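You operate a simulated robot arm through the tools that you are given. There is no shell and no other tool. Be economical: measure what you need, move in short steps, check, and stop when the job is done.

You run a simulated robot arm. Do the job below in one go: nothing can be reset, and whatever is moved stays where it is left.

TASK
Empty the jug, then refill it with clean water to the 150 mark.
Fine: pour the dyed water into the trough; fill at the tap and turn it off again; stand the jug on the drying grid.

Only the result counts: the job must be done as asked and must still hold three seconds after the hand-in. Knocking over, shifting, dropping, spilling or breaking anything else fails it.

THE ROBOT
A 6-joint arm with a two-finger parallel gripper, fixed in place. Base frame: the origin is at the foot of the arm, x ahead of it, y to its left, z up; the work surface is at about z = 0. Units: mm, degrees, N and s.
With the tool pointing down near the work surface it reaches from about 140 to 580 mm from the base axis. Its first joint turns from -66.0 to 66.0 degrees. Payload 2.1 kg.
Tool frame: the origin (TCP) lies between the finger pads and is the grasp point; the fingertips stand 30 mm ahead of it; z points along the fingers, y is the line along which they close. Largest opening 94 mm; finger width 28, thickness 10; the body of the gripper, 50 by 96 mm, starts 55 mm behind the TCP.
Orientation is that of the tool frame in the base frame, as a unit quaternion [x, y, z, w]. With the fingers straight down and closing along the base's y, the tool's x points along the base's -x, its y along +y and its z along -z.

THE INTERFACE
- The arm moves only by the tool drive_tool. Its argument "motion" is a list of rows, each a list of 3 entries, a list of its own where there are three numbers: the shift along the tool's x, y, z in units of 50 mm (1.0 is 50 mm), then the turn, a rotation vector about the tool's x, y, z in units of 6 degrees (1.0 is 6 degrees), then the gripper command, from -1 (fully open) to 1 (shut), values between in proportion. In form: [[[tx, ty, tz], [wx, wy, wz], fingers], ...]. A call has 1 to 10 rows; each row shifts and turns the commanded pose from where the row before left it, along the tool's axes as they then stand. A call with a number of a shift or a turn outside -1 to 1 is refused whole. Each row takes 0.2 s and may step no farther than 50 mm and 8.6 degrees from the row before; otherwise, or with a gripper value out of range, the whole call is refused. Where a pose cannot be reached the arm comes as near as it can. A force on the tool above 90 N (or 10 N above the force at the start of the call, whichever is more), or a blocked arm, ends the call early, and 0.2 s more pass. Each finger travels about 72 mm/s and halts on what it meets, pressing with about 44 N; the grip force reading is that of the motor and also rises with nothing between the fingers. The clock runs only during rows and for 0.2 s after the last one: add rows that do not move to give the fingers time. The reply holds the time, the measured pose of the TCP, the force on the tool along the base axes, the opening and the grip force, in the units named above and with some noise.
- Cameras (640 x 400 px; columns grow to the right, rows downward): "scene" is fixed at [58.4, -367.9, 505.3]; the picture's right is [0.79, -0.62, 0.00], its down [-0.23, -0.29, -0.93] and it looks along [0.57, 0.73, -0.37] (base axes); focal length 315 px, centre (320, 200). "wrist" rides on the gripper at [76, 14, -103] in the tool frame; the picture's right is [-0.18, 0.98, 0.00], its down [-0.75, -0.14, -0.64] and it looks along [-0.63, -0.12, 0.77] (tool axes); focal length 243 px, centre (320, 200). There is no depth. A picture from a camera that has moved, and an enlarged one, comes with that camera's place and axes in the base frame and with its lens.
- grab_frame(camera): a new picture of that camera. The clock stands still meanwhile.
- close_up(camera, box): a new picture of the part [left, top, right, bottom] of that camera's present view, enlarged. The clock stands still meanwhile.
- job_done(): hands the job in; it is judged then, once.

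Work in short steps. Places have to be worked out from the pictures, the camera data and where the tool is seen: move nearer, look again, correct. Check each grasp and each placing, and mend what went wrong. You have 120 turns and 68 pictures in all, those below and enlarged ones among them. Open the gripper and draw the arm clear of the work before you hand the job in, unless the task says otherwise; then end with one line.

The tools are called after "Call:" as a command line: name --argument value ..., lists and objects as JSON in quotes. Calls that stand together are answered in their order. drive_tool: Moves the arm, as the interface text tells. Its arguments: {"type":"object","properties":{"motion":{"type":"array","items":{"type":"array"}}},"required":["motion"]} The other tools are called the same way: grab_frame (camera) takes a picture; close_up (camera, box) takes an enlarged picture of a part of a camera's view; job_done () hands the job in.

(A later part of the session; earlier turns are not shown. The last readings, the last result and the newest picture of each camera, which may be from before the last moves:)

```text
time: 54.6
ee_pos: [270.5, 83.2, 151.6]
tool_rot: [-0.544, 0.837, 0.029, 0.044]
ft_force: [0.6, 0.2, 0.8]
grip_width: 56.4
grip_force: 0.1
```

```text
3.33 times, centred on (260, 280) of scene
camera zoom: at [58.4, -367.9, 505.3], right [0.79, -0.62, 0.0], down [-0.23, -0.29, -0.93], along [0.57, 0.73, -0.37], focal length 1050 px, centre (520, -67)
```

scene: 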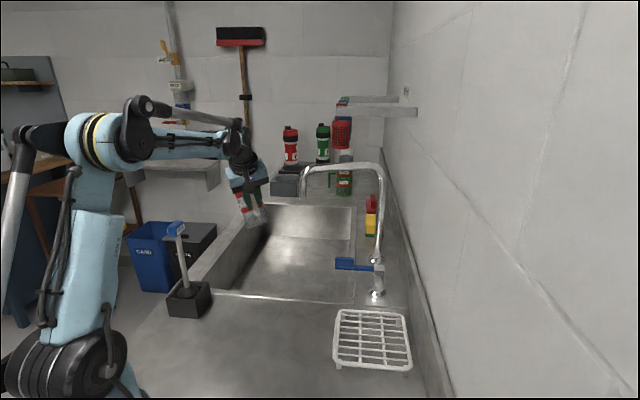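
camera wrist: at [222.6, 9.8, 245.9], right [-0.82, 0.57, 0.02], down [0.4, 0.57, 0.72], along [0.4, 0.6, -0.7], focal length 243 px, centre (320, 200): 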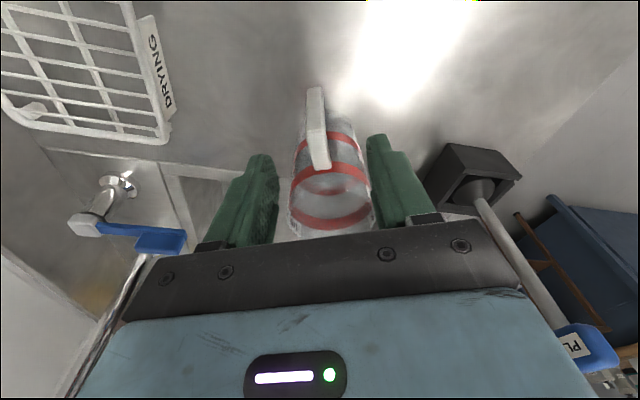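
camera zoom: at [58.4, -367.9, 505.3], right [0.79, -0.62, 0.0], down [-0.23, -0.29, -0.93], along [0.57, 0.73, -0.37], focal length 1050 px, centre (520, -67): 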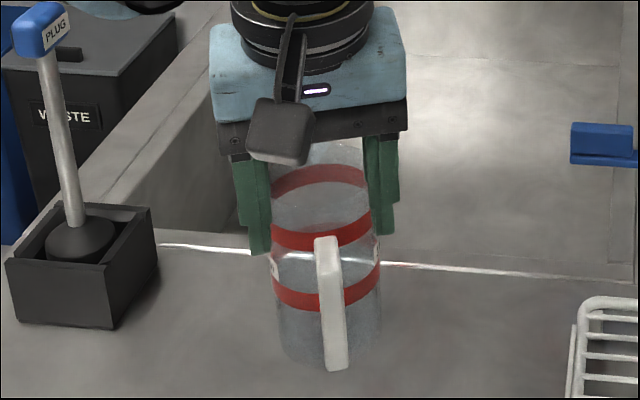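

The handle lies under the fingers, about 3 mm to the right. I correct that, descend and grip.

Call:
drive_tool --motion '[[[0.08, -0.05, 0.7], [0, 0, 0], -0.2], [[0.05, 0, 0.5], [0, 0, 0], -0.2], [[0.03, 0, 0.38], [0, 0, 0], -0.2]]'

Call:
grab_frame --camera "wrist"

```text
time: 55.4
ee_pos: [272.2, 82.8, 72.4]
tool_rot: [-0.545, 0.837, 0.028, 0.045]
ft_force: [0.4, 0.4, 0.1]
grip_width: 56.3
grip_force: 0.1
```

```text
30 pictures are left
camera wrist: at [224.2, 9.2, 166.2], right [-0.82, 0.57, 0.02], down [0.4, 0.57, 0.72], along [0.4, 0.6, -0.7], focal length 243 px, centre (320, 200)
```

wrist: 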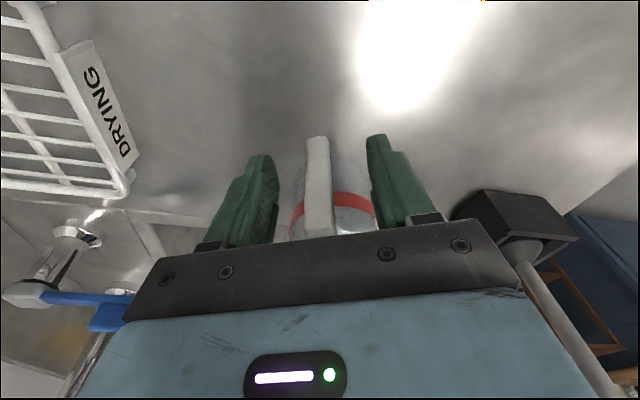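

Good alignment, with no contact force. I close and lift.

Call:
drive_tool --motion '[[[0, 0, 0], [0, 0, 0], 0.4], [[0, 0, 0], [0, 0, 0], 1], [[0, 0, 0], [0, 0, 0], 1], [[0, 0, 0], [0, 0, 0], 1]]'

Call:
drive_tool --motion '[[[-0.02, 0, -0.2], [0, 0, 0], 1], [[-0.06, 0, -0.6], [0, 0, 0], 1], [[-0.06, 0, -0.6], [0, 0, 0], 1]]'

Call:
close_up --camera "scene" --box '[200, 180, 320, 320]'

```text
time: 56.4
ee_pos: [271.5, 82.8, 72.3]
tool_rot: [-0.544, 0.838, 0.028, 0.044]
ft_force: [0.2, -0.1, -1.1]
grip_width: 17.1
grip_force: 44.0
```

```text
time: 57.2
ee_pos: [271.5, 81.6, 142.4]
tool_rot: [-0.545, 0.837, 0.028, 0.044]
ft_force: [0.4, 0.2, 0.0]
grip_width: 17.2
grip_force: 43.5
```

```text
2.86 times, centred on (260, 250) of scene
camera zoom: at [58.4, -367.9, 505.3], right [0.79, -0.62, 0.0], down [-0.23, -0.29, -0.93], along [0.57, 0.73, -0.37], focal length 900 px, centre (491, 57)
```

zoom: 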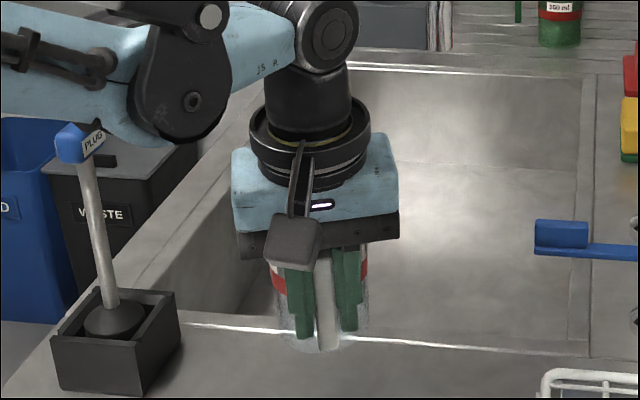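

Held again. Staying below spout height, I turn the jug to heading −40° so that the gripper stands on the jug's left side, away from the spout and front wall.

Call:
drive_tool --motion '[[[0, 0, 0], [0.104, 0, 0.99], 1], [[0, 0, 0], [0.104, 0, 0.99], 1], [[0, 0, 0], [0.104, 0, 0.99], 1], [[0, 0, 0], [0.104, 0, 0.99], 1], [[0, 0, 0], [0.104, 0, 0.99], 1], [[0, 0, 0], [0.104, 0, 0.99], 1], [[0, 0, 0], [0.104, 0, 0.99], 1], [[0, 0, 0], [0.104, 0, 0.99], 1], [[0, 0, 0], [0.104, 0, 0.99], 1], [[0, 0, 0], [0.104, 0, 0.99], 1]]'

Call:
drive_tool --motion '[[[0, 0, 0], [0.104, 0, 0.99], 1], [[0, 0, 0], [0.104, 0, 0.99], 1], [[0, 0, 0], [0.104, 0, 0.99], 1], [[0, 0, 0], [0.104, 0, 0.99], 1], [[0, 0, 0], [0.104, 0, 0.99], 1], [[0, 0, 0], [0.104, 0, 0.99], 1], [[0, 0, 0], [0.104, 0, 0.99], 1], [[0, 0, 0], [0.07, 0, 0.7], 1]]'

```text
time: 59.4
ee_pos: [272.1, 82.9, 142.3]
tool_rot: [-0.055, 0.997, 0.004, 0.053]
ft_force: [1.0, -0.1, -1.0]
grip_width: 17.3
grip_force: 44.3
```

```text
time: 61.2
ee_pos: [272.3, 81.8, 142.7]
tool_rot: [0.339, 0.939, -0.018, 0.05]
ft_force: [0.2, 0.2, -0.5]
grip_width: 17.0
grip_force: 44.2
```

Call:
drive_tool --motion '[[[0.058, 0.82, -0.006], [0, 0, 0], 1], [[0.058, 0.82, -0.006], [0, 0, 0], 1], [[0.058, 0.82, -0.006], [0, 0, 0], 1], [[0.058, 0.82, -0.006], [0, 0, 0], 1], [[0.058, 0.82, -0.006], [0, 0, 0], 1], [[0.058, 0.82, -0.006], [0, 0, 0], 1]]'

Call:
grab_frame --camera "scene"

Call:
grab_frame --camera "wrist"

```text
time: 62.6
ee_pos: [415.0, 282.7, 143.2]
tool_rot: [0.339, 0.939, -0.017, 0.05]
ft_force: [-1.1, 1.1, -0.4]
grip_width: 17.2
grip_force: 44.3
```

```text
28 pictures are left
```

scene: 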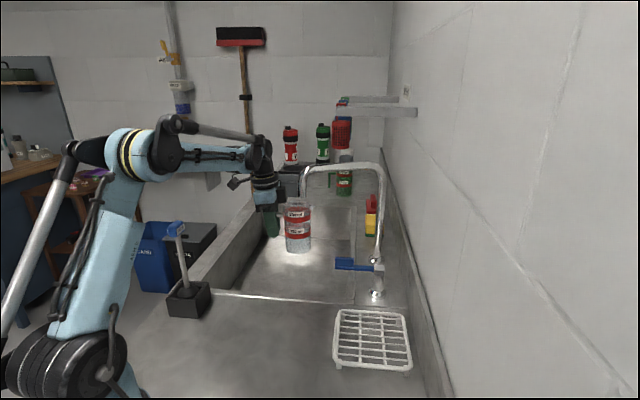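

```text
27 pictures are left
camera wrist: at [358.4, 349.3, 237.0], right [0.77, 0.64, 0.02], down [0.43, -0.54, 0.72], along [0.47, -0.54, -0.7], focal length 243 px, centre (320, 200)
```

wrist: 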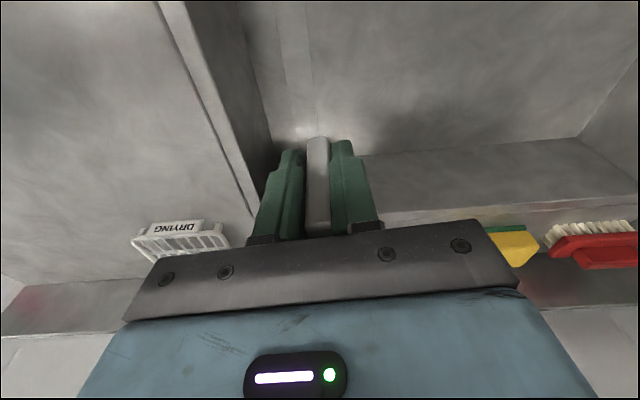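

Position looks good: the jug is near the outlet and clear of the front wall. I lower it in stages, watching the force.

Call:
drive_tool --motion '[[[0.08, 0, 0.8], [0, 0, 0], 1], [[0.08, 0, 0.8], [0, 0, 0], 1], [[0.08, 0, 0.8], [0, 0, 0], 1]]'

Call:
close_up --camera "scene" --box '[200, 120, 400, 310]'

```text
time: 63.4
ee_pos: [415.9, 285.7, 22.2]
tool_rot: [0.339, 0.939, -0.016, 0.05]
ft_force: [-0.2, 0.5, -0.7]
grip_width: 17.1
grip_force: 44.1
```

```text
2.11 times, centred on (300, 215) of scene
camera zoom: at [58.4, -367.9, 505.3], right [0.79, -0.62, 0.0], down [-0.23, -0.29, -0.93], along [0.57, 0.73, -0.37], focal length 663 px, centre (362, 168)
```

zoom: 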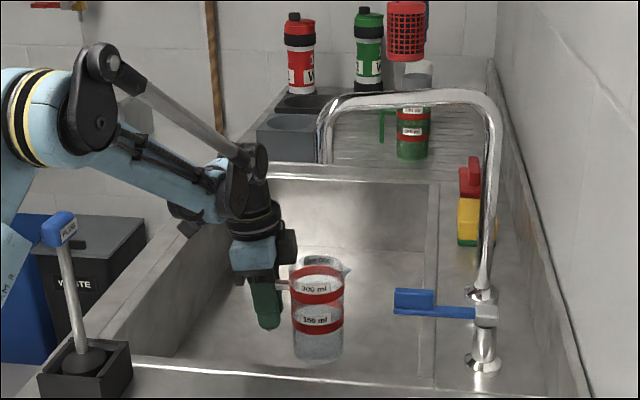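

The jug is just left of the stream line, as planned. I keep lowering, slowing near the expected floor.

Call:
drive_tool --motion '[[[0.06, 0, 0.6], [0, 0, 0], 1], [[0.03, 0, 0.3], [0, 0, 0], 1], [[0.02, 0, 0.2], [0, 0, 0], 1]]'

Call:
drive_tool --motion '[[[0.01, 0, 0.12], [0, 0, 0], 1], [[0.01, 0, 0.12], [0, 0, 0], 1], [[0.01, 0, 0.12], [0, 0, 0], 1], [[0.01, 0, 0.12], [0, 0, 0], 1]]'

```text
time: 64.2
ee_pos: [415.5, 283.1, -33.1]
tool_rot: [0.339, 0.939, -0.018, 0.049]
ft_force: [0.1, -0.4, -0.3]
grip_width: 17.2
grip_force: 43.8
```

```text
time: 65.2
ee_pos: [418.1, 283.2, -57.8]
tool_rot: [0.338, 0.94, -0.017, 0.05]
ft_force: [0.5, -0.6, -1.1]
grip_width: 17.2
grip_force: 43.9
```

Call:
drive_tool --motion '[[[0.01, 0, 0.1], [0, 0, 0], 1], [[0.01, 0, 0.1], [0, 0, 0], 1], [[0.01, 0, 0.1], [0, 0, 0], 1], [[0.01, 0, 0.1], [0, 0, 0], 1]]'

Call:
close_up --camera "scene" --box '[230, 160, 390, 310]'

```text
time: 66.2
ee_pos: [416.9, 282.8, -77.7]
tool_rot: [0.339, 0.939, -0.016, 0.049]
ft_force: [-0.3, 0.3, -0.4]
grip_width: 17.3
grip_force: 44.1
```

```text
2.67 times, centred on (310, 235) of scene
camera zoom: at [58.4, -367.9, 505.3], right [0.79, -0.62, 0.0], down [-0.23, -0.29, -0.93], along [0.57, 0.73, -0.37], focal length 840 px, centre (347, 107)
```

zoom: 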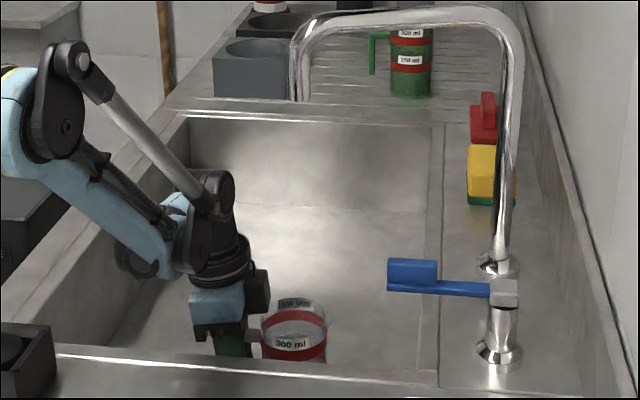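

No contact yet; I continue in small steps.

Call:
drive_tool --motion '[[[0.01, 0, 0.08], [0, 0, 0], 1], [[0.01, 0, 0.08], [0, 0, 0], 1], [[0.01, 0, 0.08], [0, 0, 0], 1], [[0.01, 0, 0.08], [0, 0, 0], 1], [[0, 0, 0], [0, 0, 0], 1]]'

```text
time: 67.4
ee_pos: [416.8, 283.3, -92.3]
tool_rot: [0.339, 0.939, -0.018, 0.052]
ft_force: [-7.7, 4.4, 72.8]
grip_width: 17.1
grip_force: 44.4
```

Floor contact (73 N). I ease up to relieve the load.

Call:
drive_tool --motion '[[[0, 0, -0.04], [0, 0, 0], 1], [[0, 0, 0], [0, 0, 0], 1]]'

```text
time: 68.0
ee_pos: [418.6, 282.6, -91.2]
tool_rot: [0.339, 0.939, -0.018, 0.05]
ft_force: [-0.4, 1.3, 34.7]
grip_width: 17.2
grip_force: 44.1
```

Call:
drive_tool --motion '[[[0, 0, -0.03], [0, 0, 0], 1], [[0, 0, 0], [0, 0, 0], 1]]'

```text
time: 68.6
ee_pos: [416.7, 283.2, -90.2]
tool_rot: [0.338, 0.94, -0.018, 0.048]
ft_force: [0.6, -0.6, 1.5]
grip_width: 17.4
grip_force: 43.9
```

The load is near zero and the jug stands on the floor. I release and rise vertically.

Call:
drive_tool --motion '[[[0, 0, 0], [0, 0, 0], 0.3], [[0, 0, 0], [0, 0, 0], -0.1], [[0, 0, 0], [0, 0, 0], -0.1], [[0, 0, 0], [0, 0, 0], -0.1]]'

Call:
drive_tool --motion '[[[-0.04, 0, -0.4], [0, 0, 0], -0.1], [[-0.08, 0, -0.8], [0, 0, 0], -0.1], [[-0.08, 0, -0.8], [0, 0, 0], -0.1], [[-0.08, 0, -0.8], [0, 0, 0], -0.1], [[-0.08, 0, -0.8], [0, 0, 0], -0.1]]'

Call:
grab_frame --camera "wrist"

```text
time: 69.6
ee_pos: [416.8, 283.2, -90.7]
tool_rot: [0.34, 0.939, -0.017, 0.049]
ft_force: [-0.1, -0.1, 1.0]
grip_width: 51.3
grip_force: 0.1
```

```text
time: 70.8
ee_pos: [416.0, 284.6, 90.2]
tool_rot: [0.339, 0.939, -0.018, 0.049]
ft_force: [-0.6, -0.5, 0.3]
grip_width: 51.6
grip_force: 0.1
```

```text
24 pictures are left
camera wrist: at [359.5, 349.3, 185.6], right [0.77, 0.64, 0.02], down [0.43, -0.54, 0.72], along [0.47, -0.54, -0.7], focal length 243 px, centre (320, 200)
```

wrist: 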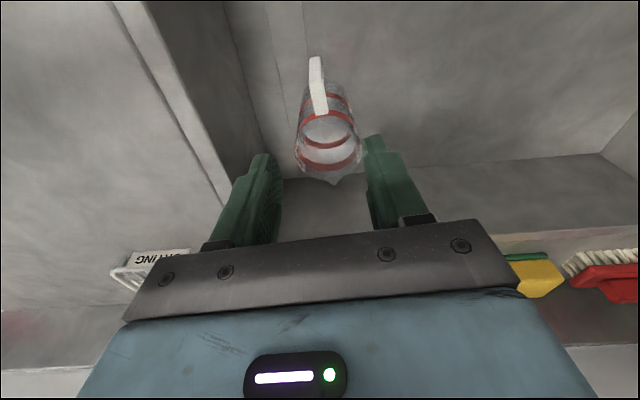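

The jug stands upright with its opening roughly under the outlet. Now for the tap: I circle away from the spout to view the lever from above.

Call:
drive_tool --motion '[[[-0.06, -0.7, -0.6], [0, 0, 0], -0.1], [[-0.06, -0.7, -0.6], [0, 0, 0], -0.1], [[-0.06, -0.7, -0.6], [0, 0, 0], -0.1], [[-0.65, -0.06, 0], [0, 1, 0], -0.1], [[-0.65, -0.06, 0], [0, 0, 0], -0.1], [[-0.65, -0.06, 0], [0, 0, 0], -0.1]]'

Call:
grab_frame --camera "wrist"

Call:
close_up --camera "scene" --box '[280, 150, 420, 310]'

```text
time: 72.2
ee_pos: [418.5, 134.0, 184.4]
tool_rot: [0.339, 0.941, 0.001, 0.0]
ft_force: [0.2, 0.8, -0.3]
grip_width: 51.7
grip_force: 0.2
```

```text
23 pictures are left
camera wrist: at [368.3, 192.4, 287.1], right [0.77, 0.64, 0.0], down [0.49, -0.59, 0.64], along [0.41, -0.49, -0.77], focal length 243 px, centre (320, 200)
```

wrist: 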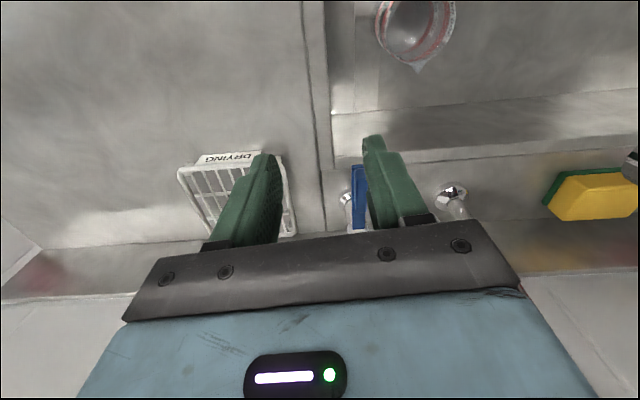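

```text
2.50 times, centred on (350, 230) of scene
camera zoom: at [58.4, -367.9, 505.3], right [0.79, -0.62, 0.0], down [-0.23, -0.29, -0.93], along [0.57, 0.73, -0.37], focal length 787 px, centre (245, 125)
```

zoom: 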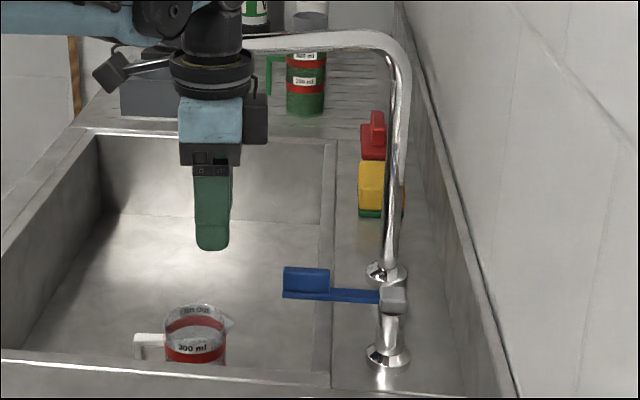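

The lever's block lies near (493, 103, 92), pointing along about −45°. I move above it with the fingers straddling and look again.

Call:
drive_tool --motion '[[[-0.74, 0.23, 0.1], [0, 0, 0], -0.2], [[-0.73, 0.23, 0.1], [0, 0, 0.9], -0.2]]'

Call:
grab_frame --camera "wrist"

Call:
close_up --camera "scene" --box '[310, 200, 410, 300]'

```text
time: 72.8
ee_pos: [490.2, 105.3, 174.9]
tool_rot: [0.383, 0.924, 0.0, 0.001]
ft_force: [0.3, 0.2, -0.1]
grip_width: 56.5
grip_force: 0.1
```

```text
21 pictures are left
camera wrist: at [446.1, 168.2, 277.8], right [0.83, 0.56, 0.0], down [0.43, -0.63, 0.64], along [0.36, -0.53, -0.77], focal length 243 px, centre (320, 200)
```

wrist: 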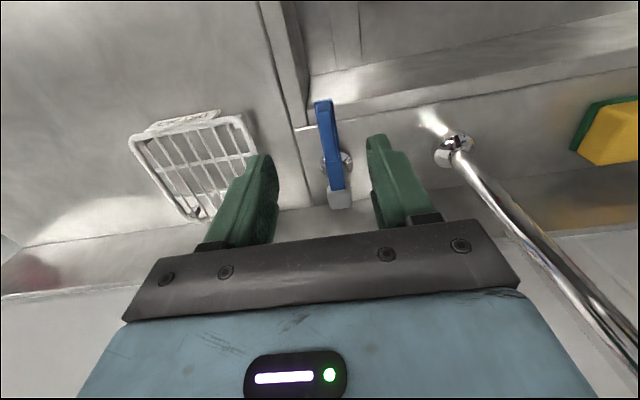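

```text
4.00 times, centred on (360, 250) of scene
camera zoom: at [58.4, -367.9, 505.3], right [0.79, -0.62, 0.0], down [-0.23, -0.29, -0.93], along [0.57, 0.73, -0.37], focal length 1259 px, centre (160, 0)
```

zoom: 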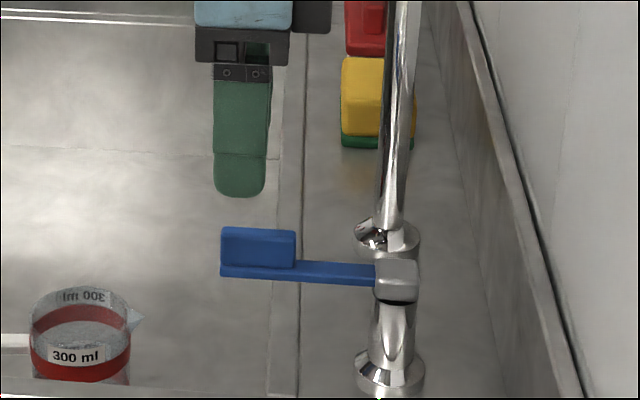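

The lever lines up at −45° with its end near (482,121,100), and the post is near (556,44). I lower the fingers to straddle the block loosely and check.

Call:
drive_tool --motion '[[[-0.08, 0.1, 0.5], [0, 0, 0], -0.1], [[0, 0, 0.5], [0, 0, 0], 0.1], [[0, 0, 0.26], [0, 0, 0], 0.3], [[0, 0, 0], [0, 0, 0], 0.45], [[0, 0, 0], [0, 0, 0], 0.45]]'

Call:
grab_frame --camera "wrist"

```text
time: 74.0
ee_pos: [495.2, 106.1, 112.0]
tool_rot: [0.382, 0.924, 0.0, 0.001]
ft_force: [0.4, -0.2, -0.3]
grip_width: 25.8
grip_force: 0.0
```

```text
19 pictures are left
camera wrist: at [451.9, 169.0, 214.7], right [0.83, 0.56, 0.0], down [0.43, -0.63, 0.64], along [0.36, -0.53, -0.77], focal length 243 px, centre (320, 200)
```

wrist: 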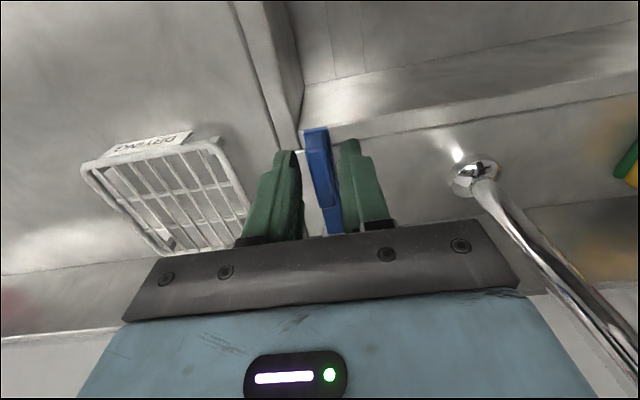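

The lever is loosely between the fingers. I try turning it toward the grid side, about 12° worth, and watch the force.

Call:
drive_tool --motion '[[[0, -0.12, 0], [0, 0, 0], 0.45], [[-0.01, -0.18, 0], [0, 0, -1], 0.45], [[-0.01, -0.18, 0], [0, 0, -1], 0.45]]'

Call:
close_up --camera "scene" --box '[270, 160, 410, 310]'

```text
time: 74.8
ee_pos: [483.8, 89.8, 111.3]
tool_rot: [0.284, 0.959, 0.007, 0.008]
ft_force: [45.5, 23.9, 0.6]
grip_width: 51.7
grip_force: 22.9
```

```text
2.67 times, centred on (340, 235) of scene
camera zoom: at [58.5, -367.8, 505.3], right [0.79, -0.62, 0.0], down [-0.23, -0.29, -0.93], along [0.57, 0.73, -0.37], focal length 840 px, centre (267, 107)
```

zoom: 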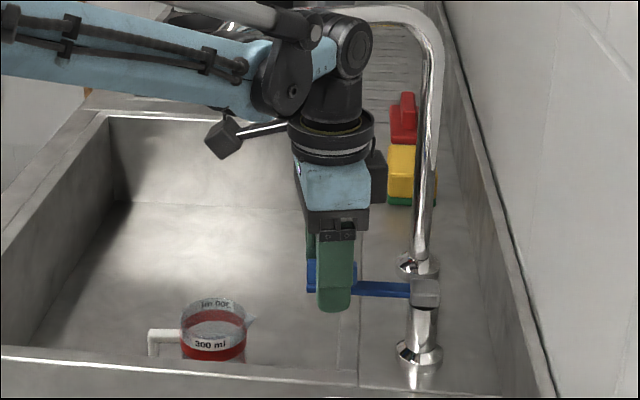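

It's blocked that way (45 N, finger pushed open), so that is the stop. I reverse and go the other way.

Call:
drive_tool --motion '[[[0.01, 0.18, 0], [0, 0, 1], 0.45], [[0.01, 0.18, 0], [0, 0, 1], 0.45], [[0, 0.12, 0], [0, 0, 0], 0.45], [[0, 0, 0], [0, 0, 0], 0.45]]'

Call:
drive_tool --motion '[[[0, 0.12, 0], [0, 0, 0], 0.45], [[-0.01, 0.18, 0], [0, 0, 1], 0.45]]'

Call:
close_up --camera "scene" --box '[270, 160, 410, 310]'

```text
time: 75.8
ee_pos: [494.1, 106.6, 111.9]
tool_rot: [0.384, 0.924, 0.0, 0.001]
ft_force: [-0.7, -0.4, -0.8]
grip_width: 25.6
grip_force: 0.1
```

```text
time: 76.4
ee_pos: [503.8, 116.4, 112.3]
tool_rot: [0.431, 0.903, 0.001, 0.0]
ft_force: [0.3, -0.8, -0.1]
grip_width: 26.3
grip_force: 0.0
```

```text
2.67 times, centred on (340, 235) of scene
camera zoom: at [58.4, -367.9, 505.3], right [0.79, -0.62, 0.0], down [-0.23, -0.29, -0.93], along [0.57, 0.73, -0.37], focal length 840 px, centre (267, 107)
```

zoom: 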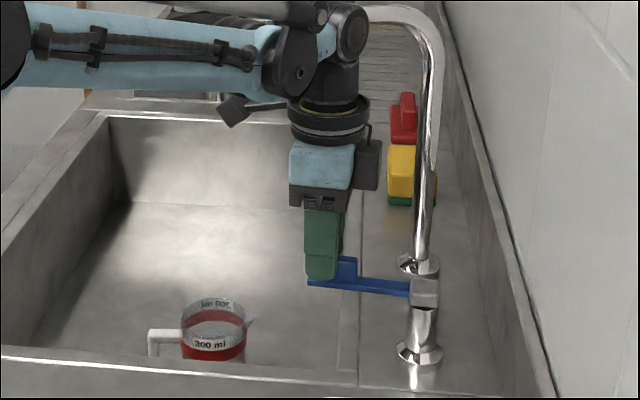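

The lever moves freely this way; no flow yet. The wrist camera is nearing the spout, so I push on without turning the tool.

Call:
drive_tool --motion '[[[0, 0.12, 0], [0, 0, -0.5], 0.45], [[0, 0.12, 0], [0, 0, -0.5], 0.45]]'

Call:
close_up --camera "scene" --box '[270, 160, 410, 310]'

```text
time: 77.0
ee_pos: [513.3, 123.6, 111.6]
tool_rot: [0.383, 0.924, 0.0, 0.0]
ft_force: [-1.1, 0.3, -1.3]
grip_width: 26.1
grip_force: 0.8
```

```text
2.67 times, centred on (340, 235) of scene
camera zoom: at [58.4, -367.9, 505.3], right [0.79, -0.62, 0.0], down [-0.23, -0.29, -0.93], along [0.57, 0.73, -0.37], focal length 840 px, centre (267, 107)
```

zoom: 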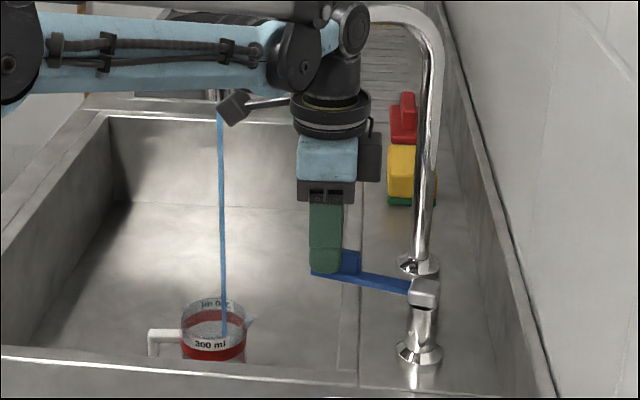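

Water runs into the jug. I let it run briefly, then push the lever back shut to gauge the rate.

Call:
drive_tool --motion '[[[0, 0, 0], [0, 0, 0], 0.45], [[0, 0, 0], [0, 0, 0], 0.45], [[0, -0.35, 0], [0, 0, 0], 0.45], [[0, -0.36, 0], [0, 0, 0], 0.45]]'

Call:
close_up --camera "scene" --box '[270, 160, 410, 310]'

Call:
grab_frame --camera "wrist"

```text
time: 78.0
ee_pos: [488.6, 99.8, 111.5]
tool_rot: [0.383, 0.924, 0.001, 0.001]
ft_force: [3.2, 2.7, -0.2]
grip_width: 28.1
grip_force: 2.1
```

```text
2.67 times, centred on (340, 235) of scene
camera zoom: at [58.4, -367.9, 505.3], right [0.79, -0.62, 0.0], down [-0.23, -0.29, -0.93], along [0.57, 0.73, -0.37], focal length 840 px, centre (267, 107)
```

zoom: 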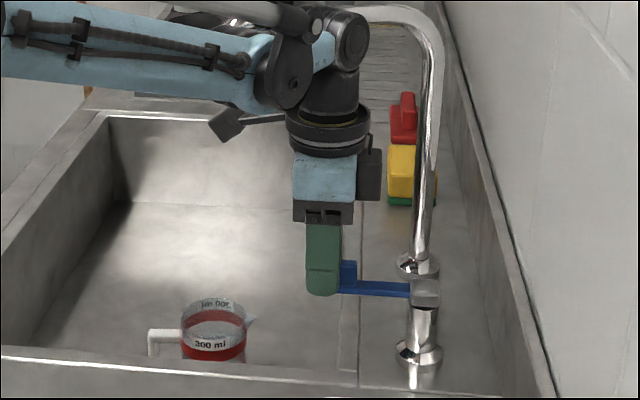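

```text
14 pictures are left
camera wrist: at [445.5, 163.3, 214.6], right [0.83, 0.56, 0.0], down [0.43, -0.63, 0.64], along [0.36, -0.53, -0.77], focal length 243 px, centre (320, 200)
```

wrist: 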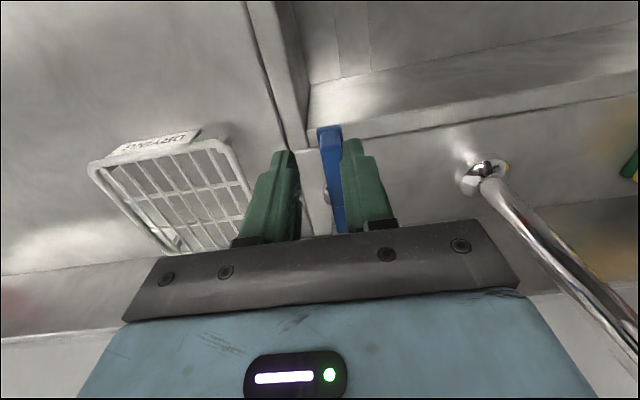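

The tap is shut and the stream has stopped. I rise and pull back, tilting the camera down to see into the jug.

Call:
drive_tool --motion '[[[0, 0.08, 0], [0, 0, 0], 0.3], [[0, 0, -0.75], [0, 0, 0], 0.3], [[0, 0, -0.75], [0, 0, 0], 0.3], [[0.74, -0.25, 0], [0, 0, 0], 0.3], [[0.74, -0.25, 0], [0, 0, 0], 0.3], [[0, 0, 0], [0, 1, 0], 0.3], [[0, 0, 0], [0, 1, 0], 0.3], [[0, 0, 0], [0, 1, 0], 0.3], [[0, 0, 0], [0, 1, 0], 0.3]]'

Call:
close_up --camera "wrist" --box '[320, 40, 520, 220]'

```text
time: 80.0
ee_pos: [421.6, 137.0, 187.3]
tool_rot: [0.374, 0.904, 0.081, -0.192]
ft_force: [0.8, -0.6, -0.3]
grip_width: 32.8
grip_force: 0.0
```

```text
2.22 times, centred on (420, 130) of wrist
camera zoom: at [412.4, 166.3, 311.7], right [0.81, 0.58, -0.07], down [0.57, -0.77, 0.28], along [0.1, -0.27, -0.96], focal length 539 px, centre (98, 356)
```

zoom: 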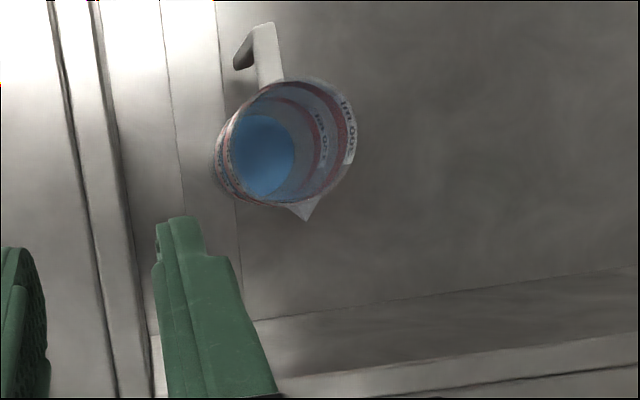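

I can see a light-blue water surface. I zoom further to compare it with the 150 band.

Call:
close_up --camera "wrist" --box '[408, 62, 488, 142]'

```text
5.00 times, centred on (448, 102) of wrist
camera zoom: at [412.4, 166.3, 311.7], right [0.81, 0.58, -0.07], down [0.57, -0.77, 0.28], along [0.1, -0.27, -0.96], focal length 1213 px, centre (-320, 690)
```

zoom: 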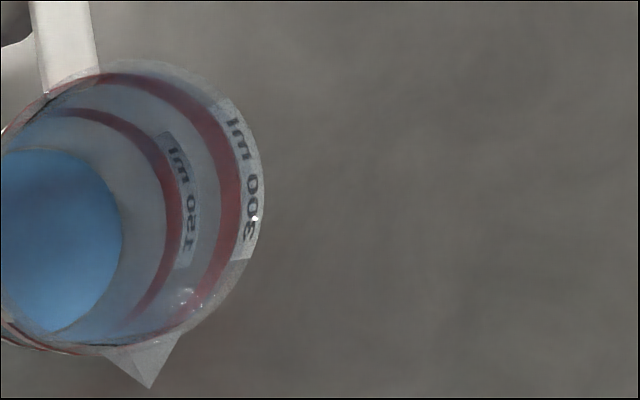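

The surface is well below the 150 band, perhaps 20 ml after roughly 1.3 s of flow. I return to the lever for a longer fill.

Call:
drive_tool --motion '[[[0, 0, 0], [0, -1, 0], 0.3], [[0, 0, 0], [0, -1, 0], 0.3], [[0, 0, 0], [0, -1, 0], 0.3], [[0, 0, 0], [0, -1, 0], 0.3], [[-0.74, 0.25, 0], [0, 0, 0], 0.3], [[-0.74, 0.25, 0], [0, 0, 0], 0.3], [[0, 0, 0], [0, 0, 0], 0.3]]'

```text
time: 81.6
ee_pos: [492.4, 102.7, 187.1]
tool_rot: [0.382, 0.924, 0.0, 0.001]
ft_force: [0.1, 0.1, -0.3]
grip_width: 33.0
grip_force: 0.0
```

Call:
drive_tool --motion '[[[0, 0.05, 0.75], [0, 0, 0], 0.3], [[0, 0, 0.75], [0, 0, 0], 0.3], [[0, 0, 0], [0, 0, 0], 0.45]]'

Call:
drive_tool --motion '[[[0, 0.28, 0], [0, 0, 0], 0.45], [[0, 0.27, 0], [0, 0, 0], 0.45], [[0, 0, 0], [0, 0, 0], 0.45], [[0, 0, 0], [0, 0, 0], 0.45], [[0, 0, 0], [0, 0, 0], 0.45], [[0, 0, 0], [0, 0, 0], 0.45], [[0, 0, 0], [0, 0, 0], 0.45], [[0, 0, 0], [0, 0, 0], 0.45], [[0, 0, 0], [0, 0, 0], 0.45], [[0, 0, 0], [0, 0, 0], 0.45]]'

Call:
close_up --camera "scene" --box '[270, 160, 410, 310]'

```text
time: 82.4
ee_pos: [495.9, 103.2, 111.2]
tool_rot: [0.382, 0.924, 0.002, 0.001]
ft_force: [0.5, -0.9, -0.4]
grip_width: 25.7
grip_force: 0.1
```

```text
time: 84.6
ee_pos: [513.1, 123.1, 112.9]
tool_rot: [0.383, 0.924, 0.001, 0.001]
ft_force: [0.5, -0.6, -0.1]
grip_width: 25.8
grip_force: 0.1
```

```text
2.67 times, centred on (340, 235) of scene
camera zoom: at [58.4, -367.9, 505.3], right [0.79, -0.62, 0.0], down [-0.23, -0.29, -0.93], along [0.57, 0.73, -0.37], focal length 840 px, centre (267, 107)
```

zoom: 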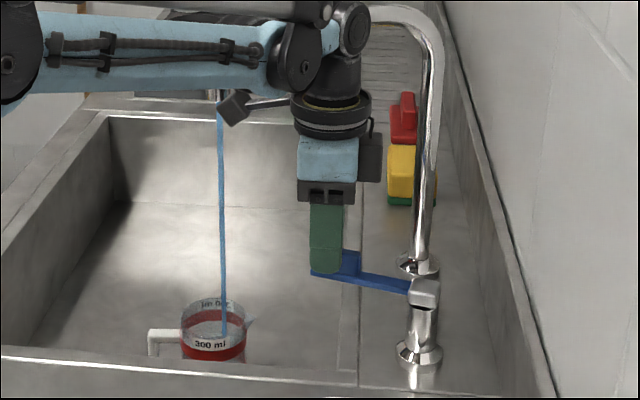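

The stream is steady and landing in the jug. I run a little more, then shut to measure.

Call:
drive_tool --motion '[[[0, 0, 0], [0, 0, 0], 0.45], [[0, 0, 0], [0, 0, 0], 0.45], [[0, 0, 0], [0, 0, 0], 0.45], [[0, 0, 0], [0, 0, 0], 0.45], [[0, 0, 0], [0, 0, 0], 0.45], [[0, 0, 0], [0, 0, 0], 0.45], [[0, -0.35, 0], [0, 0, 0], 0.45], [[0, -0.36, 0], [0, 0, 0], 0.45]]'

Call:
drive_tool --motion '[[[0, 0.08, 0], [0, 0, 0], 0.3], [[0, 0, -0.75], [0, 0, 0], 0.3], [[0, 0, -0.75], [0, 0, 0], 0.3], [[0.74, -0.25, 0], [0, 0, 0], 0.3], [[0.74, -0.25, 0], [0, 0, 0], 0.3], [[0, 0, 0], [0, 1, 0], 0.3], [[0, 0, 0], [0, 1, 0], 0.3], [[0, 0, 0], [0, 1, 0], 0.3], [[0, 0, 0], [0, 1, 0], 0.3]]'

Call:
close_up --camera "wrist" --box '[395, 62, 475, 142]'

```text
time: 86.4
ee_pos: [488.8, 98.3, 113.1]
tool_rot: [0.382, 0.924, 0.001, 0.001]
ft_force: [5.6, 3.5, 1.7]
grip_width: 29.5
grip_force: 3.3
```

```text
time: 88.4
ee_pos: [421.7, 135.9, 187.4]
tool_rot: [0.374, 0.904, 0.081, -0.193]
ft_force: [-0.1, -0.7, 0.5]
grip_width: 32.8
grip_force: 0.0
```

```text
5.00 times, centred on (435, 102) of wrist
camera zoom: at [411.4, 165.2, 311.6], right [0.81, 0.58, -0.07], down [0.57, -0.77, 0.28], along [0.1, -0.27, -0.96], focal length 1213 px, centre (-255, 690)
```

zoom: 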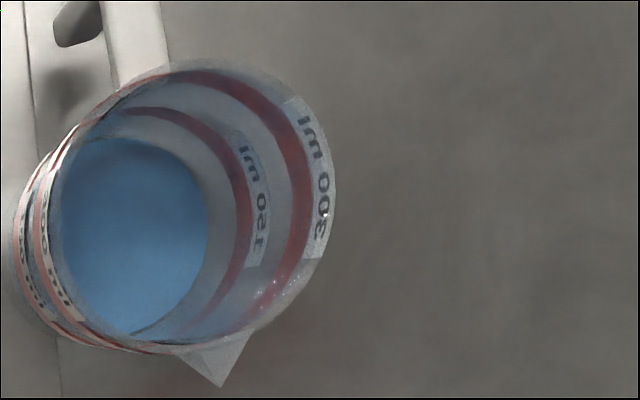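

After the second run (~3.4 s) the surface has climbed to about 64 ml on the band scale, roughly 14–15 ml/s. I run about 5.2 s more, then re-measure.

Call:
drive_tool --motion '[[[0, 0, 0], [0, -1, 0], 0.3], [[0, 0, 0], [0, -1, 0], 0.3], [[0, 0, 0], [0, -1, 0], 0.3], [[0, 0, 0], [0, -1, 0], 0.3], [[-0.74, 0.25, 0], [0, 0, 0], 0.3], [[-0.74, 0.25, 0], [0, 0, 0], 0.3], [[0, 0.05, 0.75], [0, 0, 0], 0.3], [[0, 0, 0.75], [0, 0, 0], 0.3], [[0, 0, 0], [0, 0, 0], 0.45]]'

Call:
drive_tool --motion '[[[0, 0.28, 0], [0, 0, 0], 0.45], [[0, 0.27, 0], [0, 0, 0], 0.45], [[0, 0, 0], [0, 0, 0], 0.45], [[0, 0, 0], [0, 0, 0], 0.45], [[0, 0, 0], [0, 0, 0], 0.45], [[0, 0, 0], [0, 0, 0], 0.45], [[0, 0, 0], [0, 0, 0], 0.45], [[0, 0, 0], [0, 0, 0], 0.45], [[0, 0, 0], [0, 0, 0], 0.45], [[0, 0, 0], [0, 0, 0], 0.45]]'

Call:
drive_tool --motion '[[[0, 0, 0], [0, 0, 0], 0.45], [[0, 0, 0], [0, 0, 0], 0.45], [[0, 0, 0], [0, 0, 0], 0.45], [[0, 0, 0], [0, 0, 0], 0.45], [[0, 0, 0], [0, 0, 0], 0.45], [[0, 0, 0], [0, 0, 0], 0.45]]'

Call:
drive_tool --motion '[[[0, 0, 0], [0, 0, 0], 0.45], [[0, 0, 0], [0, 0, 0], 0.45], [[0, 0, 0], [0, 0, 0], 0.45], [[0, 0, 0], [0, 0, 0], 0.45], [[0, 0, 0], [0, 0, 0], 0.45], [[0, 0, 0], [0, 0, 0], 0.45], [[0, 0, 0], [0, 0, 0], 0.45], [[0, -0.35, 0], [0, 0, 0], 0.45], [[0, -0.36, 0], [0, 0, 0], 0.45]]'

Call:
drive_tool --motion '[[[0, 0.08, 0], [0, 0, 0], 0.3], [[0, 0, -0.75], [0, 0, 0], 0.3], [[0, 0, -0.75], [0, 0, 0], 0.3], [[0.74, -0.25, 0], [0, 0, 0], 0.3], [[0.74, -0.25, 0], [0, 0, 0], 0.3], [[0, 0, 0], [0, 1, 0], 0.3], [[0, 0, 0], [0, 1, 0], 0.3], [[0, 0, 0], [0, 1, 0], 0.3], [[0, 0, 0], [0, 1, 0], 0.3]]'

Call:
close_up --camera "wrist" --box '[395, 62, 475, 142]'

```text
time: 90.4
ee_pos: [493.4, 102.8, 111.6]
tool_rot: [0.382, 0.924, 0.0, 0.001]
ft_force: [-0.5, -0.1, -0.1]
grip_width: 25.8
grip_force: 0.0
```

```text
time: 92.6
ee_pos: [511.6, 122.1, 113.0]
tool_rot: [0.383, 0.924, 0.001, 0.0]
ft_force: [-0.2, -0.2, 0.9]
grip_width: 25.8
grip_force: 0.0
```

```text
time: 94.0
ee_pos: [511.9, 122.7, 112.8]
tool_rot: [0.383, 0.924, 0.001, 0.0]
ft_force: [0.0, 0.0, 0.3]
grip_width: 25.6
grip_force: 0.0
```

```text
time: 96.0
ee_pos: [485.8, 98.3, 113.3]
tool_rot: [0.383, 0.924, 0.001, 0.002]
ft_force: [11.0, 6.3, 2.0]
grip_width: 32.9
grip_force: 6.4
```

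```text
time: 98.0
ee_pos: [418.8, 134.2, 186.9]
tool_rot: [0.375, 0.903, 0.082, -0.193]
ft_force: [-0.2, 0.2, 0.7]
grip_width: 32.7
grip_force: 0.0
```

```text
5.00 times, centred on (435, 102) of wrist
camera zoom: at [409.9, 163.9, 311.6], right [0.81, 0.58, -0.07], down [0.57, -0.77, 0.28], along [0.1, -0.27, -0.96], focal length 1213 px, centre (-255, 690)
```

zoom: 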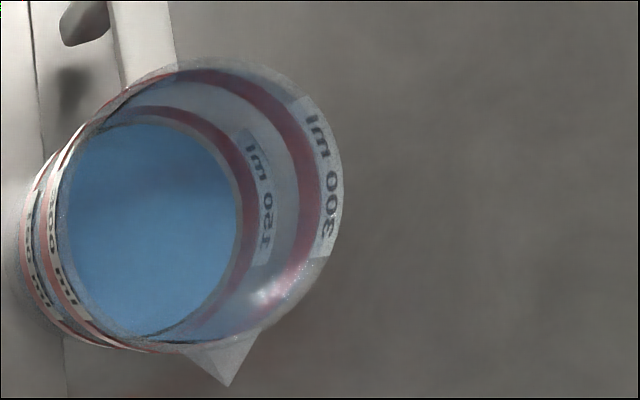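

Level is about 120 ml, at the lower edge of the 150 band. I give it about 2.3 s more at the same opening, aiming for the band's centre.

Call:
drive_tool --motion '[[[0, 0, 0], [0, -1, 0], 0.3], [[0, 0, 0], [0, -1, 0], 0.3], [[0, 0, 0], [0, -1, 0], 0.3], [[0, 0, 0], [0, -1, 0], 0.3], [[-0.74, 0.25, 0], [0, 0, 0], 0.3], [[-0.74, 0.25, 0], [0, 0, 0], 0.3], [[0, 0.1, 0.75], [0, 0, 0], 0.3], [[0, 0, 0.73], [0, 0, 0], 0.3], [[0, 0, 0], [0, 0, 0], 0.45]]'

```text
time: 100.0
ee_pos: [494.3, 103.9, 112.5]
tool_rot: [0.382, 0.924, 0.001, 0.0]
ft_force: [1.0, -0.2, -0.7]
grip_width: 25.8
grip_force: 0.0
```

Call:
drive_tool --motion '[[[0, 0.27, 0], [0, 0, 0], 0.45], [[0, 0.255, 0], [0, 0, 0], 0.45], [[0, 0, 0], [0, 0, 0], 0.45], [[0, 0, 0], [0, 0, 0], 0.45], [[0, 0, 0], [0, 0, 0], 0.45], [[0, 0, 0], [0, 0, 0], 0.45], [[0, 0, 0], [0, 0, 0], 0.45], [[0, 0, 0], [0, 0, 0], 0.45], [[0, 0, 0], [0, 0, 0], 0.45], [[0, 0, 0], [0, 0, 0], 0.45]]'

Call:
drive_tool --motion '[[[0, 0, 0], [0, 0, 0], 0.45], [[0, 0, 0], [0, 0, 0], 0.45], [[0, -0.35, 0], [0, 0, 0], 0.45], [[0, -0.34, 0], [0, 0, 0], 0.45]]'

Call:
drive_tool --motion '[[[0, 0.08, 0], [0, 0, 0], 0.3], [[0, 0, -0.75], [0, 0, 0], 0.3], [[0, 0, -0.75], [0, 0, 0], 0.3], [[0.74, -0.25, 0], [0, 0, 0], 0.3], [[0.74, -0.25, 0], [0, 0, 0], 0.3], [[0, 0, 0], [0, 1, 0], 0.3], [[0, 0, 0], [0, 1, 0], 0.3], [[0, 0, 0], [0, 1, 0], 0.3], [[0, 0, 0], [0, 1, 0], 0.3]]'

Call:
close_up --camera "wrist" --box '[395, 62, 475, 142]'

```text
time: 102.2
ee_pos: [512.2, 122.1, 113.7]
tool_rot: [0.383, 0.924, 0.001, 0.0]
ft_force: [-0.1, -0.5, -0.5]
grip_width: 26.1
grip_force: 0.2
```

```text
time: 103.2
ee_pos: [488.2, 99.0, 112.4]
tool_rot: [0.384, 0.923, 0.001, 0.002]
ft_force: [7.7, 5.7, 2.1]
grip_width: 31.3
grip_force: 4.9
```

```text
time: 105.2
ee_pos: [419.6, 135.1, 188.8]
tool_rot: [0.374, 0.904, 0.08, -0.192]
ft_force: [-0.1, -0.6, 0.4]
grip_width: 32.9
grip_force: 0.1
```

```text
5.00 times, centred on (435, 102) of wrist
camera zoom: at [410.7, 164.4, 312.6], right [0.81, 0.58, -0.07], down [0.57, -0.77, 0.28], along [0.1, -0.27, -0.96], focal length 1213 px, centre (-255, 690)
```

zoom: 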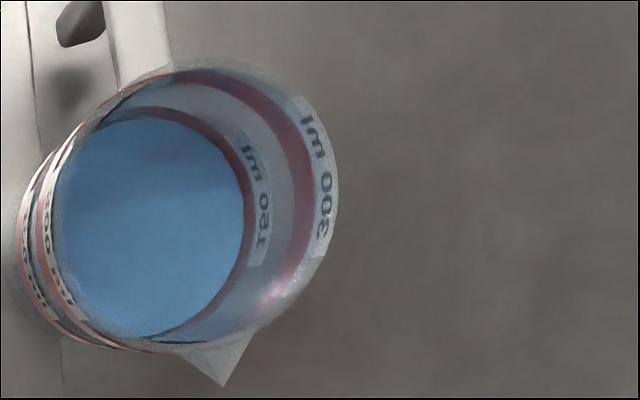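

The surface edge now sits in the middle of the 150 band, which is about 150 ml, and the tap is shut. I retrace my path to the handle: straighten, pull back, then around the spout.

Call:
drive_tool --motion '[[[0, 0, 0], [0, -1, 0], 0], [[0, 0, 0], [0, -1, 0], 0], [[0, 0, 0], [0, -1, 0], -0.1], [[0, 0, 0], [0, -1, 0], -0.1], [[0, 0, 0], [0, 0, -0.87], -0.1], [[0, 0, 0], [0, -1, 0], -0.1], [[0.95, 0.05, 0], [0, 0, 0], -0.1], [[0.95, 0.05, 0], [0, 0, 0], -0.1], [[0, 0, 0], [0, 0, 0], -0.1]]'

```text
time: 107.2
ee_pos: [349.9, 202.0, 177.8]
tool_rot: [0.34, 0.939, -0.017, 0.05]
ft_force: [-0.5, -0.5, 0.1]
grip_width: 52.0
grip_force: 0.2
```

Call:
drive_tool --motion '[[[0.07, 0.7, 0.65], [0, 0, 0], -0.1], [[0.07, 0.7, 0.65], [0, 0, 0], -0.1], [[0.06, 0.7, 0.65], [0, 0, 0], -0.1], [[0, 0, 0], [0, 0, 0], -0.1]]'

Call:
grab_frame --camera "wrist"

```text
time: 108.2
ee_pos: [418.0, 279.7, 78.7]
tool_rot: [0.339, 0.939, -0.017, 0.049]
ft_force: [-0.9, -0.5, 0.2]
grip_width: 51.7
grip_force: 0.0
```

```text
7 pictures are left
camera wrist: at [361.7, 346.2, 173.9], right [0.77, 0.64, 0.02], down [0.43, -0.55, 0.72], along [0.47, -0.54, -0.7], focal length 243 px, centre (320, 200)
```

wrist: 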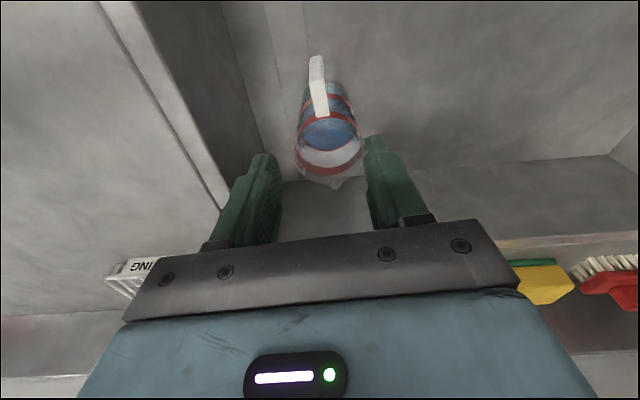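

Same relative view as at release. I descend along the same line to the grasp height and close.

Call:
drive_tool --motion '[[[0.14, 0.04, 0.7], [0, 0, 0], -0.1], [[0.083, 0, 0.796], [0, 0, 0], -0.1], [[0.083, 0, 0.796], [0, 0, 0], -0.1], [[0.083, 0, 0.796], [0, 0, 0], -0.1], [[0.026, 0, 0.25], [0, 0, 0], -0.1], [[0, 0, 0], [0, 0, 0], -0.1]]'

```text
time: 109.6
ee_pos: [417.6, 284.9, -89.1]
tool_rot: [0.34, 0.939, -0.017, 0.049]
ft_force: [1.0, -1.5, 0.0]
grip_width: 51.9
grip_force: 0.1
```

Call:
drive_tool --motion '[[[0, 0, 0], [0, 0, 0], 0.4], [[0, 0, 0], [0, 0, 0], 1], [[0, 0, 0], [0, 0, 0], 1], [[0, 0, 0], [0, 0, 0], 1]]'

Call:
drive_tool --motion '[[[-0.02, 0, -0.15], [0, 0, 0], 1], [[-0.042, 0, -0.4], [0, 0, 0], 1], [[-0.06, 0, -0.6], [0, 0, 0], 1], [[-0.06, 0, -0.6], [0, 0, 0], 1], [[-0.06, 0, -0.6], [0, 0, 0], 1], [[-0.06, 0, -0.5], [0, 0, 0], 1], [[0, 0, 0], [0, 0, 0], 1]]'

Call:
close_up --camera "scene" --box '[270, 220, 330, 290]'

```text
time: 110.6
ee_pos: [417.3, 284.3, -88.3]
tool_rot: [0.34, 0.939, -0.017, 0.048]
ft_force: [0.9, -0.4, 0.0]
grip_width: 17.1
grip_force: 44.6
```

```text
time: 112.2
ee_pos: [418.1, 283.7, 54.1]
tool_rot: [0.341, 0.939, -0.017, 0.05]
ft_force: [0.1, 0.4, -2.1]
grip_width: 17.1
grip_force: 44.3
```

```text
5.71 times, centred on (300, 255) of scene
camera zoom: at [58.4, -367.9, 505.3], right [0.79, -0.62, 0.0], down [-0.23, -0.29, -0.93], along [0.57, 0.73, -0.37], focal length 1799 px, centre (434, -114)
```

zoom: 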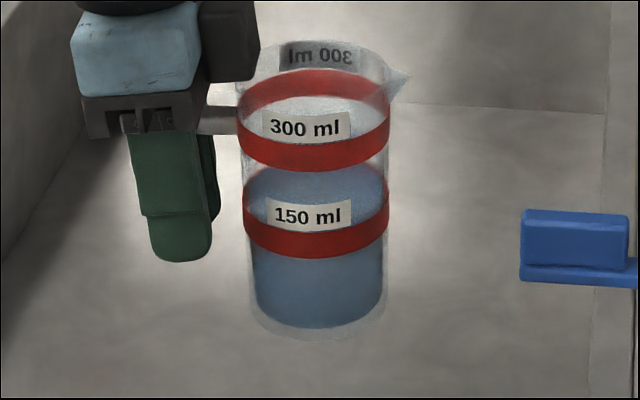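

The jug is lifted with water around the 150 band, and equal spacing confirms the band centre is the 150 level. I zoom tighter on the level.

Call:
close_up --camera "scene" --box '[282, 243, 318, 268]'

```text
16.00 times, centred on (300, 256) of scene
camera zoom: at [58.4, -367.9, 505.3], right [0.79, -0.62, 0.0], down [-0.23, -0.29, -0.93], along [0.57, 0.73, -0.37], focal length 5037 px, centre (640, -688)
```

zoom: 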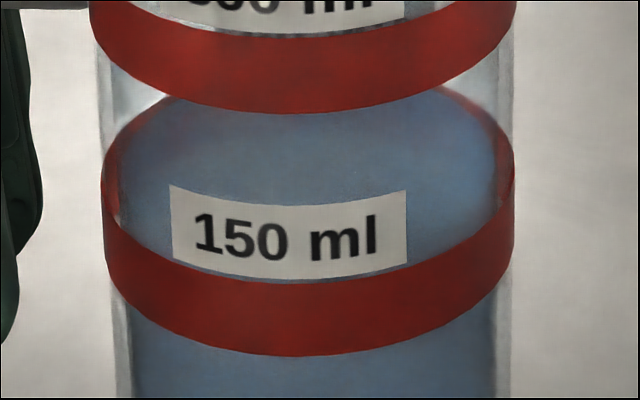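

Careful geometry from this view (the surface edge lies on the smaller inner radius) puts the level near the band's top edge, about 172 ml, so I overfilled. I'll pour off about 22 ml over the lip into the basin: first move deeper and turn the lip toward the base.

Call:
drive_tool --motion '[[[0.02, 0.35, -0.38], [0, 0, 0], 1], [[0.02, 0.35, -0.38], [0, 0, 0], 1], [[0.02, 0.35, -0.38], [0, 0, 0], 1], [[0, 0, 0], [0.104, 0, 0.99], 1], [[0, 0, 0], [0.104, 0, 0.99], 1], [[0, 0, 0], [0.104, 0, 0.99], 1], [[0, 0, 0], [0.104, 0, 0.99], 1], [[0, 0, 0], [0.104, 0, 0.99], 1], [[0, 0, 0], [0.104, 0, 0.99], 1]]'

Call:
drive_tool --motion '[[[0, 0, 0], [0.104, 0, 0.99], 1], [[0, 0, 0], [0.104, 0, 0.99], 1], [[0, 0, 0], [0.104, 0, 0.99], 1], [[0, 0, 0], [0.104, 0, 0.99], 1], [[0, 0, 0], [0.104, 0, 0.99], 1], [[0, 0, 0], [0.104, 0, 0.99], 1], [[0, 0, 0], [0.104, 0, 0.99], 1], [[0, 0, 0], [0.104, 0, 0.99], 1], [[0, 0, 0], [0.104, 0, 0.99], 1]]'

```text
time: 114.2
ee_pos: [443.6, 330.6, 110.9]
tool_rot: [0.614, 0.788, -0.031, 0.042]
ft_force: [-0.1, 0.8, -3.1]
grip_width: 17.1
grip_force: 44.1
```

```text
time: 116.2
ee_pos: [443.5, 328.7, 111.6]
tool_rot: [0.903, 0.426, -0.046, 0.022]
ft_force: [0.3, -0.5, -2.7]
grip_width: 17.0
grip_force: 44.3
```

Heading −130° is reached without hitting a limit. I tip lip-down to 56° and hold about a second.

Call:
drive_tool --motion '[[[0, 0, 0], [0, 1, 0], 1], [[0, 0, 0], [0, 1, 0], 1], [[0, 0, 0], [0, 1, 0], 1], [[0, 0, 0], [0, 1, 0], 1], [[0, 0, 0], [0, 1, 0], 1], [[0, 0, 0], [0, 1, 0], 1], [[0, 0, 0], [0, 1, 0], 1], [[0, 0, 0], [0, 1, 0], 1]]'

Call:
drive_tool --motion '[[[0, 0, 0], [0, 0.7, 0], 1], [[0, 0, 0], [0, 0.6, 0], 1], [[0, 0, 0], [0, 0, 0], 1], [[0, 0, 0], [0, 0, 0], 1], [[0, 0, 0], [0, 0, 0], 1]]'

Call:
close_up --camera "scene" --box '[230, 180, 370, 300]'

```text
time: 118.0
ee_pos: [443.5, 328.6, 111.3]
tool_rot: [0.843, 0.399, 0.326, -0.154]
ft_force: [-0.5, 0.3, -2.4]
grip_width: 17.0
grip_force: 43.4
```

```text
time: 119.2
ee_pos: [443.7, 329.5, 111.4]
tool_rot: [0.819, 0.388, 0.382, -0.18]
ft_force: [0.4, -0.5, -2.7]
grip_width: 17.3
grip_force: 44.3
```

```text
3.33 times, centred on (300, 240) of scene
camera zoom: at [58.4, -367.9, 505.3], right [0.79, -0.62, 0.0], down [-0.23, -0.29, -0.93], along [0.57, 0.73, -0.37], focal length 1050 px, centre (387, 67)
```

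zoom: 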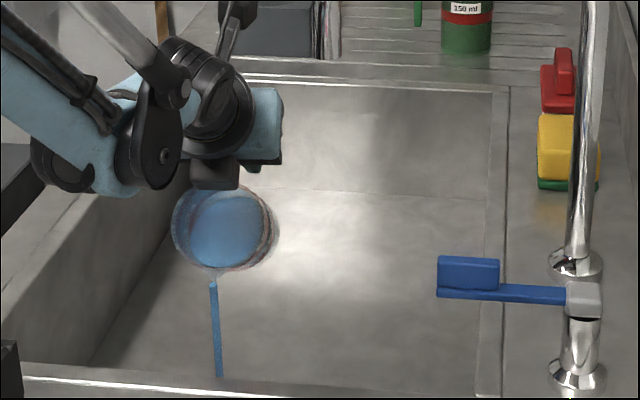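

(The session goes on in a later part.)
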